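You operate a simulated robot arm through the tools that you are given. There is no shell and no other tool. Be economical: measure what you need, move in short steps, check, and stop when the job is done.

Carry out the task below with a simulated robot arm. There is one attempt and no reset: what you move stays moved.

TASK
Take the flower press and put it on the plain cream plate.

It is judged by the outcome, as a careful person would: the job done as asked, and still so three seconds after it is handed in. It fails if anything else is knocked over, pushed out of place, dropped, spilled or broken.

THE ROBOT
A 6-joint arm with a two-finger parallel gripper, fixed in place. Base frame: the origin is at the foot of the arm, x ahead of it, y to its left, z up; the work surface is at about z = 740. Lengths are in mm, angles in rad, forces in N, time in s.
With the tool pointing down near the work surface it reaches from about 260 to 680 mm from the base axis. Its first joint turns from -1.152 to 1.152 rad. Payload 2.9 kg.
Tool frame: the origin (TCP) lies between the finger pads and is the grasp point; the fingertips stand 30 mm ahead of it; z points along the fingers, y is the line along which they close. The gripper opens to 110 mm. The fingers are 20 mm wide and 10 mm thick; the gripper's body (48 by 112 mm) begins 55 mm behind the TCP.
Orientation is told as [roll, pitch, yaw] about the base's x, y, z axes, in that order, counted from this pose: with the fingers straight down and closing along the base's y, the tool's x points along the base's -x, its y along +y and its z along -z.

THE INTERFACE
- The arm moves only by the tool arm_command. Its argument "series" is a list of rows, each an object (a shift or turn left out is 0, a gripper value left out holds the last) with "travel": the shift along the base's x, y, z in mm, a list of three; "dr": the turn, a rotation vector about the base's x, y, z in degrees, a list of three. In form: [{"travel": [dx, dy, dz], "dr": [ax, ay, az]}, ...]. A call has 1 to 20 rows; each row shifts and turns the commanded pose from where the row before left it. "jaw" is the closure in counts, from 0 (fully open) to 255 (shut), set as the call begins (left out, the last holds). A row lasts 0.2 s, in which the tool goes at most 50 mm and 0.15 rad; a call with a longer step from one row to the next is refused whole, and so is a gripper value outside its range. A pose out of reach is approached as far as the arm can. The call stops where the force on the tool passes 40 N (or 10 N more than at its start, if that is more) or the arm is blocked; 0.2 s more then pass. The fingers move at their own pace (about 108 mm/s each) and stop on an object; they squeeze with about 31 N. The grip force told is the motor's: it shows also when the fingers shut on nothing. Time passes only in rows, and 0.2 s behind the last, so rows that do not move let the fingers close. It gives the time, the measured TCP pose, the force on the tool (base axes), the opening and the grip force at its end, in the units of the frame above (readings bear some noise), and new pictures: "views" is both (left out), scene, wrist or none.
- Cameras (640 x 400 px; columns grow to the right, rows downward): "scene" is fixed at [79, 447.5, 1368.1]; the picture's right is [-0.68, -0.73, 0.00], its down [-0.54, 0.50, -0.68] and it looks along [0.50, -0.46, -0.74] (base axes); focal length 344 px, centre (320, 200). "wrist" rides on the gripper at [-36, 0, -57] in the tool frame; the picture's right is [0.00, -1.00, 0.00], its down [0.97, 0.00, -0.24] and it looks along [0.24, 0.00, 0.97] (tool axes); focal length 218 px, centre (320, 200).
- locate(camera, pixels): for up to 12 pixels [column, row] of the newest picture of that camera ("zoom" is the newest enlarged one), the place [x, y, z] in the base frame of the surface seen there, good to about 2 mm. No time passes.
- zoom(camera, box): a new picture of the part [left, top, right, bottom] of that camera's present view, enlarged. No time passes.
- finish_job(): hands the job in; it is judged then, once.

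Work in short steps. Measure before you move; look again where a grasp or a placing could have gone wrong, and mend it. You have 60 turns and 120 pictures in all, the two below and enlarged ones among them. Open the gripper and draw the arm clear of the work before you hand the job in, unless the task says otherwise; then end with one line.

The tools are called after "Emit:" as a command line: name --argument value ..., lists and objects as JSON in quotes. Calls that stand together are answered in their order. arm_command: Moves the arm, as the interface text tells. Its arguments: {"type":"object","properties":{"series":{"type":"array"},"jaw":{"type":"number"},"views":{"type":"string","enum":["both","scene","wrist","none"]}},"required":["series"]} The other tools are called the same way: locate (camera, pixels) gives the place of the surface under pixels of a picture; zoom (camera, box) takes an enlarged picture of a part of a camera's view; finish_job () hands the job in.

At the start:

```text
clock: 0.0
ee_pos: [340.9, 121.1, 962.1]
tool_rot: [0.0, 0.0, 0.0]
wrist_force: [-0.4, 0.3, -0.1]
grip_width: 109.8
grip_force: 0.1
```

scene: 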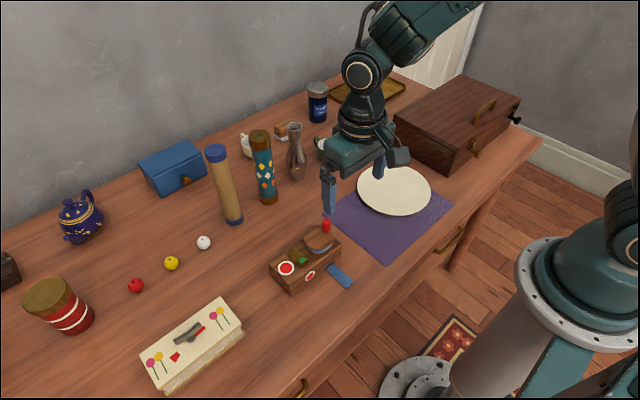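
wrist: 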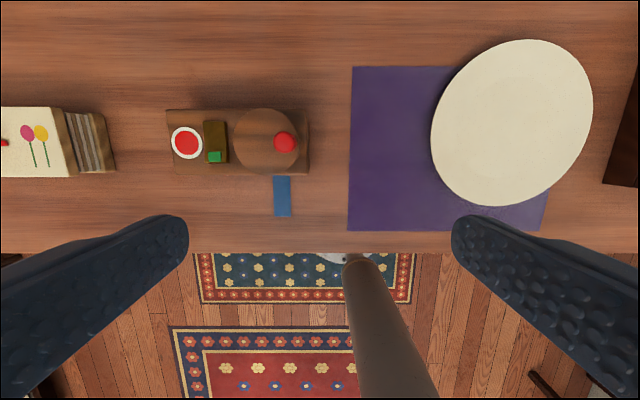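

The cream board with flowers at scene (190,345) looks like the flower press. I'll zoom in and measure it and the plate.

Emit:
zoom --camera "scene" --box '[110, 270, 290, 400]'

Emit:
locate --camera "scene" --pixels '[[140, 355], [220, 299], [243, 331], [164, 391], [190, 333], [180, 340], [395, 190], [360, 190], [430, 190], [393, 166], [395, 214], [320, 240]]'

Emit:
zoom --camera "scene" --box '[240, 150, 460, 300]'

```text
3.08 times, centred on (200, 335) of scene
```

zoom: 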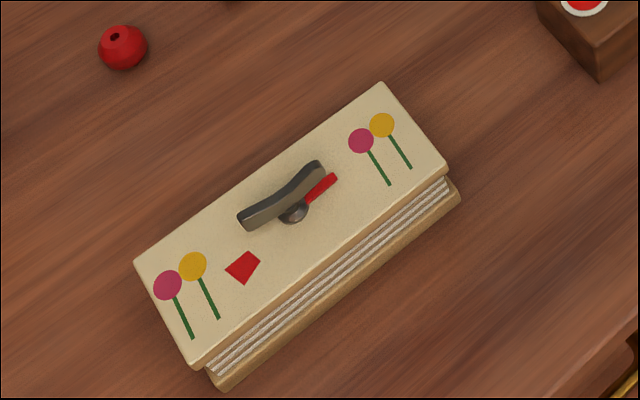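

```text
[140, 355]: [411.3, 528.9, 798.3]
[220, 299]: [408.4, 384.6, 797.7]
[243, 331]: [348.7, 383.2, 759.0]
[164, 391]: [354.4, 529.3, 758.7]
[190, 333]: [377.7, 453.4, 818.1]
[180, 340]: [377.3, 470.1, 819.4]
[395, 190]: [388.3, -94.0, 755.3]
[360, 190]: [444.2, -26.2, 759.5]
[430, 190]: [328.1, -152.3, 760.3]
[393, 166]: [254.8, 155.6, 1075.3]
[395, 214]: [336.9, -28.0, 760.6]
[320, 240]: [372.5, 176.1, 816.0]
```

```text
2.67 times, centred on (350, 225) of scene
```

zoom: 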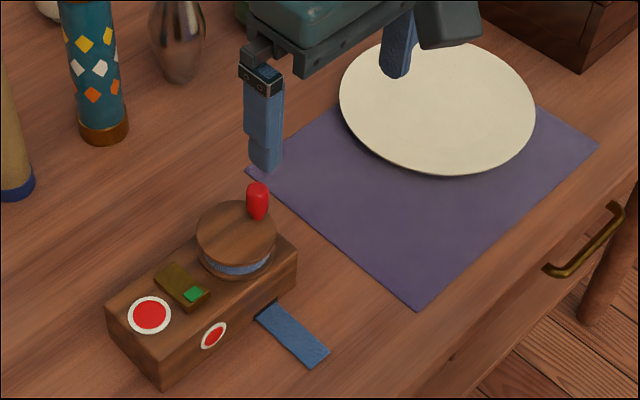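

The press lies long-side along y at x≈345–411, y≈384–529, top z≈798, with a knob reaching z≈819. I'll move above it and turn the tool 90° so the fingers close along x.

Emit:
arm_command --series '[{"travel": [3.4, 30.5, 0], "dr": [0, 0, 8.182]}, {"travel": [3.4, 30.5, 0], "dr": [0, 0, 8.182]}, {"travel": [3.4, 30.5, 0], "dr": [0, 0, 8.182]}, {"travel": [3.4, 30.5, 0], "dr": [0, 0, 8.182]}, {"travel": [3.4, 30.5, 0], "dr": [0, 0, 8.182]}, {"travel": [3.4, 30.5, 0], "dr": [0, 0, 8.182]}, {"travel": [3.4, 30.5, 0], "dr": [0, 0, 8.182]}, {"travel": [3.4, 30.5, 0], "dr": [0, 0, 8.182]}, {"travel": [3.4, 30.5, 0], "dr": [0, 0, 8.182]}, {"travel": [3.4, 30.5, 0], "dr": [0, 0, 8.182]}, {"travel": [3.4, 30.5, 0], "dr": [0, 0, 8.182]}, {}]' --jaw 0

```text
clock: 2.6
ee_pos: [377.1, 460.0, 960.8]
tool_rot: [-0.001, 0.0, 1.571]
wrist_force: [-0.2, 0.4, 0.4]
grip_width: 109.9
grip_force: 0.0
```

scene: 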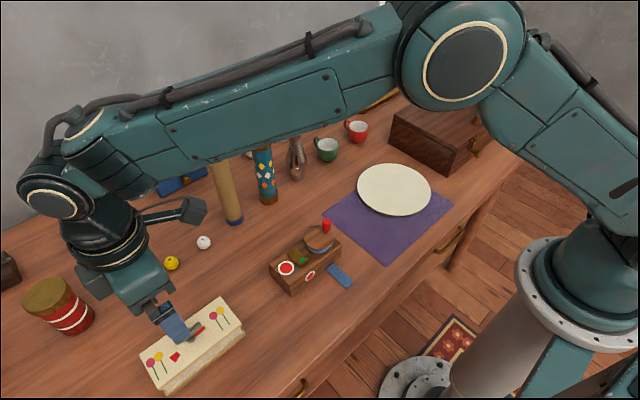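
wrist: 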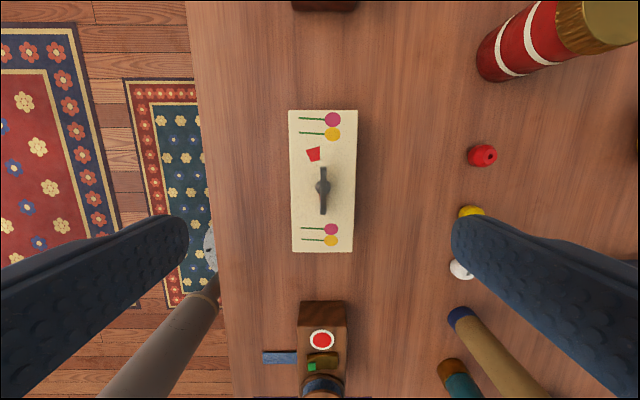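

The plate is now in clear view (spans 357–432, 164–216). The wrist view shows the press from above, so I'll measure both.

Emit:
locate --camera "wrist" --pixels '[[291, 113], [355, 113], [294, 249], [351, 250], [290, 180], [354, 180], [322, 187]]'

Emit:
locate --camera "scene" --pixels '[[394, 188], [359, 187], [429, 189], [395, 166], [394, 213], [380, 180], [410, 195], [375, 195], [413, 180]]'

```text
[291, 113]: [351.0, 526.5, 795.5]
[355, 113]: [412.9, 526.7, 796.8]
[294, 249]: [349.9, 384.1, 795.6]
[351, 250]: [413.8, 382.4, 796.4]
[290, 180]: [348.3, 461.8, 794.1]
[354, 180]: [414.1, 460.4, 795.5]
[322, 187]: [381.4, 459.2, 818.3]
```

```text
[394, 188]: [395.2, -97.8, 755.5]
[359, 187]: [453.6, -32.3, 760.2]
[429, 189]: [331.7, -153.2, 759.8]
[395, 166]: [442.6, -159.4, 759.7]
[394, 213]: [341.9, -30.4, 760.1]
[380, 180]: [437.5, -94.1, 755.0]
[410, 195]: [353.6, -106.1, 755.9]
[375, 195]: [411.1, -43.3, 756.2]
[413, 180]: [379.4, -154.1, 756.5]
```

Press centre is (381.5, 455), 66 mm wide. Plate centre is about (392, -94), floor 755, rim 760. I'll centre over the press and descend to z≈777, which keeps the gripper body above the knob.

Emit:
arm_command --series '[{"travel": [4.4, -5, -20]}, {"travel": [0, 0, -30]}, {"travel": [0, 0, -30]}, {"travel": [0, 0, -30]}, {"travel": [0, 0, -25]}, {"travel": [0, 0, -20]}, {"travel": [0, 0, -15]}, {"travel": [0, 0, -12]}, {}]'

```text
clock: 4.6
ee_pos: [383.7, 452.7, 780.5]
tool_rot: [0.0, 0.0, 1.571]
wrist_force: [0.2, 0.2, 0.0]
grip_width: 110.5
grip_force: 0.2
```

scene: 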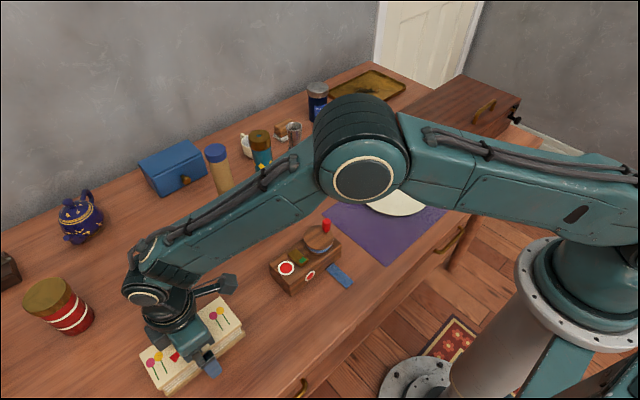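
wrist: 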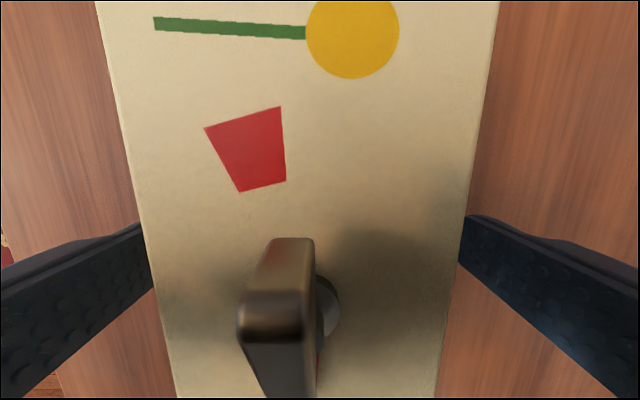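

The fingers straddle the press with room on both sides. I'll close in place.

Emit:
arm_command --series '[{"travel": [-2, 0, -2]}, {}, {}, {}]' --jaw 255 --views "wrist"

```text
clock: 5.6
ee_pos: [381.8, 453.9, 778.6]
tool_rot: [0.001, 0.0, 1.572]
wrist_force: [-0.1, -2.2, 10.4]
grip_width: 68.1
grip_force: 31.4
```

wrist: 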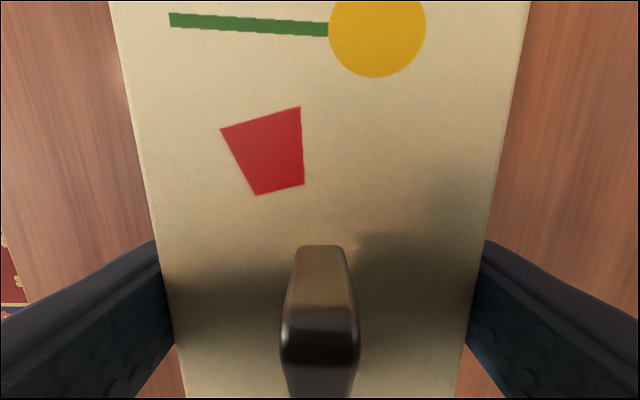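

It's gripped at 68 mm with 31 N. I'll lift a little and check that it holds.

Emit:
arm_command --series '[{"travel": [0, 0, 8]}, {"travel": [0, 0, 12]}, {"travel": [0, 0, 20]}, {"travel": [0, 0, 20]}, {}]'

```text
clock: 6.8
ee_pos: [381.0, 452.5, 836.4]
tool_rot: [-0.001, -0.001, 1.572]
wrist_force: [0.6, 0.3, -3.1]
grip_width: 68.1
grip_force: 30.5
```

scene: 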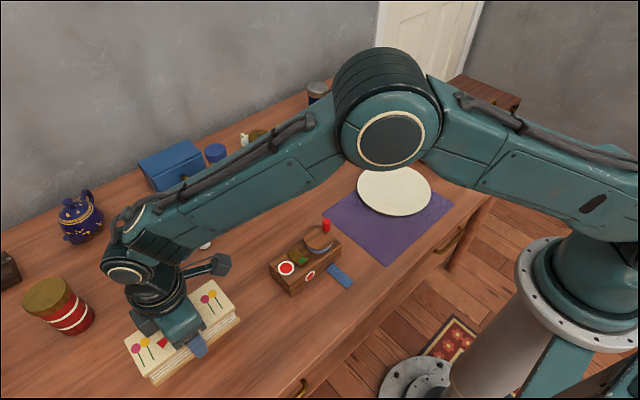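
wrist: 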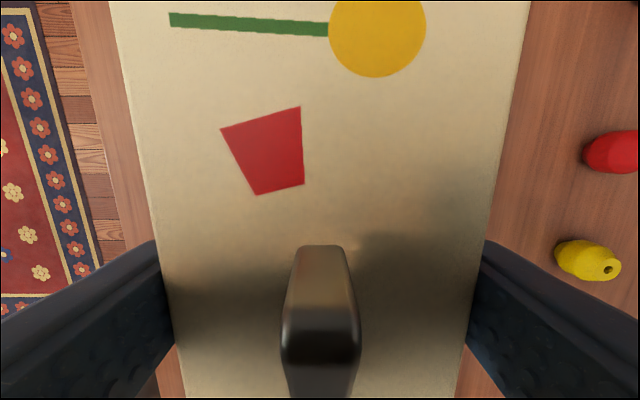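

The press is holding steady. I'll raise it to about z=950 and carry it along -y toward the plate.

Emit:
arm_command --series '[{"travel": [0, 0, 30]}, {"travel": [0, 0, 40]}, {"travel": [0, 0, 40]}, {"travel": [0.5, -25, 4]}, {"travel": [0.7, -35, 0]}, {"travel": [0.8, -40, 0]}, {"travel": [0.8, -40, 0]}, {"travel": [0.8, -40, 0]}, {"travel": [0.8, -40, 0]}, {"travel": [0.8, -40, 0]}, {"travel": [0.8, -40, 0]}, {"travel": [0.8, -40, 0]}, {"travel": [0.8, -40, 0]}, {"travel": [0.8, -40, 0]}, {"travel": [0.8, -40, 0]}, {"travel": [0.7, -40, 0]}, {"travel": [0.5, -30, 0]}, {"travel": [0.4, -18, 0]}, {}, {}]'

```text
clock: 11.0
ee_pos: [391.3, -96.8, 951.4]
tool_rot: [-0.001, -0.001, 1.57]
wrist_force: [-0.4, -0.4, -3.6]
grip_width: 67.9
grip_force: 31.2
```

scene: 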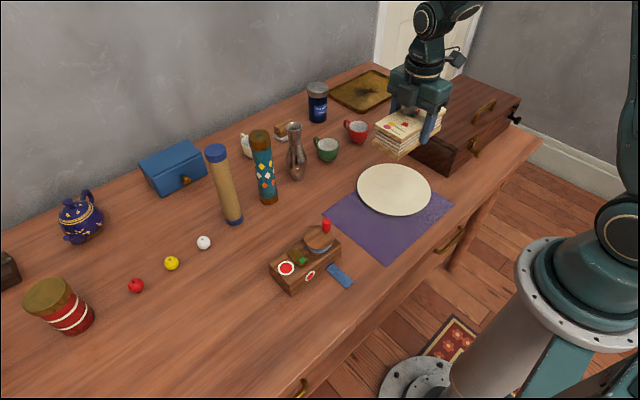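
wrist: 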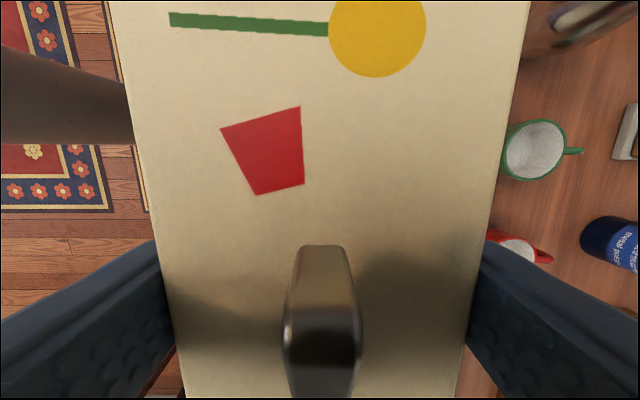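

Before descending I'll check clearance to the brown case, the red mug and the plate rim.

Emit:
locate --camera "scene" --pixels '[[447, 174], [450, 152], [415, 160], [500, 130], [360, 140], [345, 126], [359, 187], [430, 189], [395, 165], [393, 215], [367, 206], [422, 172]]'

```text
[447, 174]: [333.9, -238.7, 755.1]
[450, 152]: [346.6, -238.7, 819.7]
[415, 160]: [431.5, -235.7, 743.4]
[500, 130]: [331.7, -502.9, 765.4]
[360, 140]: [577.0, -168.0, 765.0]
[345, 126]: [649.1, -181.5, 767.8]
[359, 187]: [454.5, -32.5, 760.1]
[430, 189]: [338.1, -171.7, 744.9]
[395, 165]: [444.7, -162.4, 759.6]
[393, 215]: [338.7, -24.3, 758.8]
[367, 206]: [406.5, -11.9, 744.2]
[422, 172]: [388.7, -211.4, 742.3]
```

The case begins at y≈-236, so there is clearance. Contact is expected at TCP z≈794–798, and I'll descend to about 803 first.

Emit:
arm_command --series '[{"travel": [1, 1, -25]}, {"travel": [0, 0, -30]}, {"travel": [0, 0, -30]}, {"travel": [0, 0, -25]}, {"travel": [0, 0, -20]}, {"travel": [0, 0, -12]}, {"travel": [0, 0, -5]}, {}, {}]' --views "scene"

```text
clock: 13.0
ee_pos: [392.4, -94.2, 802.5]
tool_rot: [0.0, 0.0, 1.571]
wrist_force: [0.5, -1.1, -2.9]
grip_width: 68.0
grip_force: 31.1
```

scene: 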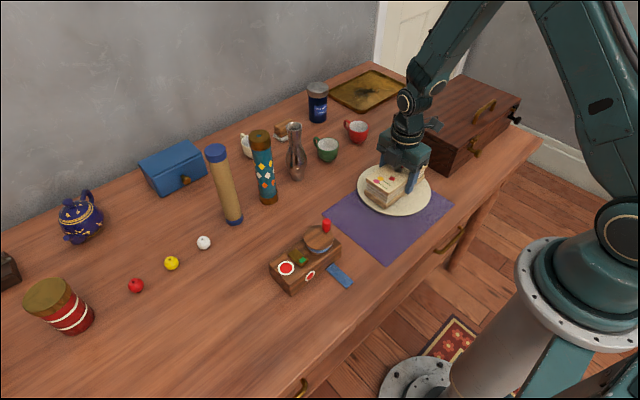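

It is centred over the plate. I'll lower it in small steps until the force shows contact.

Emit:
arm_command --series '[{"travel": [0, 0, -2]}, {"travel": [0, 0, -2]}, {"travel": [0, 0, -1]}, {}]' --views "none"

```text
clock: 14.0
ee_pos: [392.3, -94.8, 797.2]
tool_rot: [0.0, 0.0, 1.571]
wrist_force: [-0.4, 0.2, -3.2]
grip_width: 67.6
grip_force: 31.1
```

No contact yet, so I'll keep lowering.

Emit:
arm_command --series '[{"travel": [0, 0, -1]}, {"travel": [0, 0, -1]}, {}]' --views "none"

```text
clock: 14.8
ee_pos: [392.5, -93.8, 797.2]
tool_rot: [0.002, -0.001, 1.572]
wrist_force: [-1.1, -0.7, -3.7]
grip_width: 67.5
grip_force: 31.2
```

Emit:
arm_command --series '[{"travel": [0, 0, -1]}, {}]' --views "none"

Emit:
zoom --camera "scene" --box '[330, 140, 460, 230]'

```text
clock: 15.4
ee_pos: [393.1, -94.7, 796.0]
tool_rot: [0.0, 0.0, 1.571]
wrist_force: [-0.1, -0.3, -3.5]
grip_width: 67.9
grip_force: 31.2
```

```text
4.44 times, centred on (395, 185) of scene
```

zoom: 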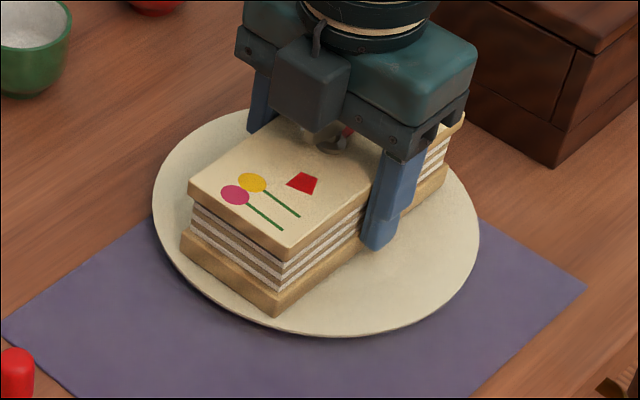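

It is well centred and within the plate. I'll lower it another couple of millimetres.

Emit:
arm_command --series '[{"travel": [0, 0, -1]}, {"travel": [0, 0, -1]}, {}]' --views "none"

```text
clock: 16.2
ee_pos: [392.0, -93.6, 793.0]
tool_rot: [0.0, -0.001, 1.572]
wrist_force: [0.4, -0.6, -3.4]
grip_width: 67.7
grip_force: 30.3
```

Emit:
arm_command --series '[{"travel": [0, 0, -1]}, {}, {}]' --views "none"

```text
clock: 17.0
ee_pos: [393.7, -93.4, 794.2]
tool_rot: [0.0, 0.001, 1.571]
wrist_force: [-0.2, -0.2, -3.3]
grip_width: 67.6
grip_force: 31.2
```

Emit:
arm_command --series '[{"travel": [0, 0, -1]}, {}, {}]' --views "none"

```text
clock: 17.8
ee_pos: [393.0, -93.4, 792.2]
tool_rot: [0.0, 0.001, 1.571]
wrist_force: [0.8, -0.1, -2.7]
grip_width: 67.8
grip_force: 31.3
```

Emit:
arm_command --series '[{"travel": [0, 0, -1]}, {}, {}]' --views "none"

```text
clock: 18.6
ee_pos: [393.1, -94.5, 790.9]
tool_rot: [0.0, 0.0, 1.57]
wrist_force: [-4.1, 1.4, 12.2]
grip_width: 68.0
grip_force: 30.8
```

The force went from -3 to +12 N, so the press is resting on the plate. I'll release it.

Emit:
arm_command --series '[{}, {}, {}, {}]' --jaw 0

```text
clock: 19.6
ee_pos: [392.7, -93.9, 789.6]
tool_rot: [0.0, -0.001, 1.571]
wrist_force: [0.0, 0.2, 0.1]
grip_width: 110.1
grip_force: 0.1
```

scene: 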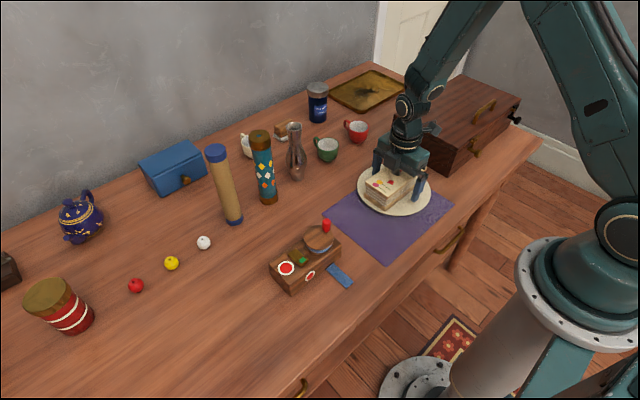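
wrist: 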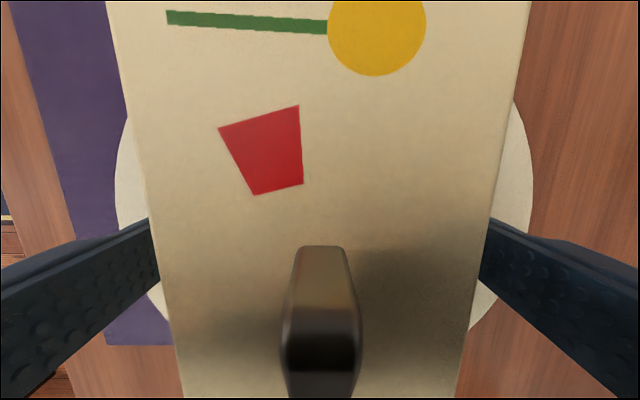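

The fingers are open and clear on both sides. I'll rise straight up.

Emit:
arm_command --series '[{"travel": [0, 0, 10]}, {"travel": [0, 0, 20]}, {"travel": [0, 0, 30]}, {"travel": [0, 0, 40]}, {"travel": [0, 0, 40]}, {"travel": [0, 0, 40]}, {}, {}]'

Emit:
zoom --camera "scene" --box '[330, 140, 460, 230]'

```text
clock: 21.4
ee_pos: [394.5, -93.6, 974.8]
tool_rot: [0.0, 0.0, 1.57]
wrist_force: [-0.6, 0.6, -0.9]
grip_width: 110.1
grip_force: 0.0
```

scene: 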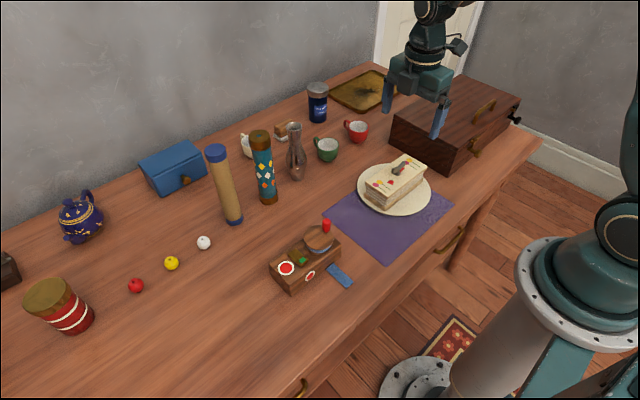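
wrist: 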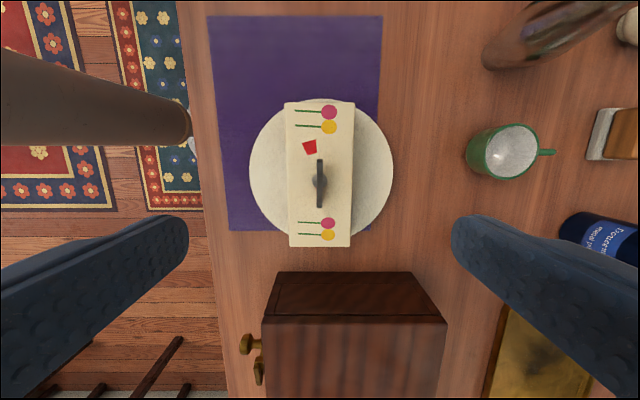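

```text
4.44 times, centred on (395, 185) of scene
```

zoom: 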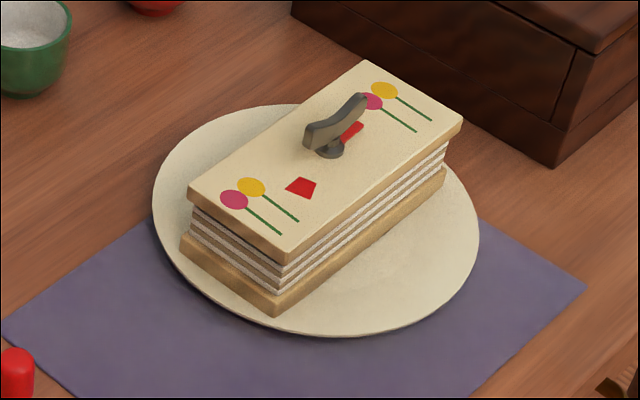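

The press rests stably on the plate, nothing else has moved, and the arm is clear.

Emit:
finish_job

```text
The job is handed in.
```

The flower press is on the plain cream plate, nothing else was disturbed, and the job is handed in.
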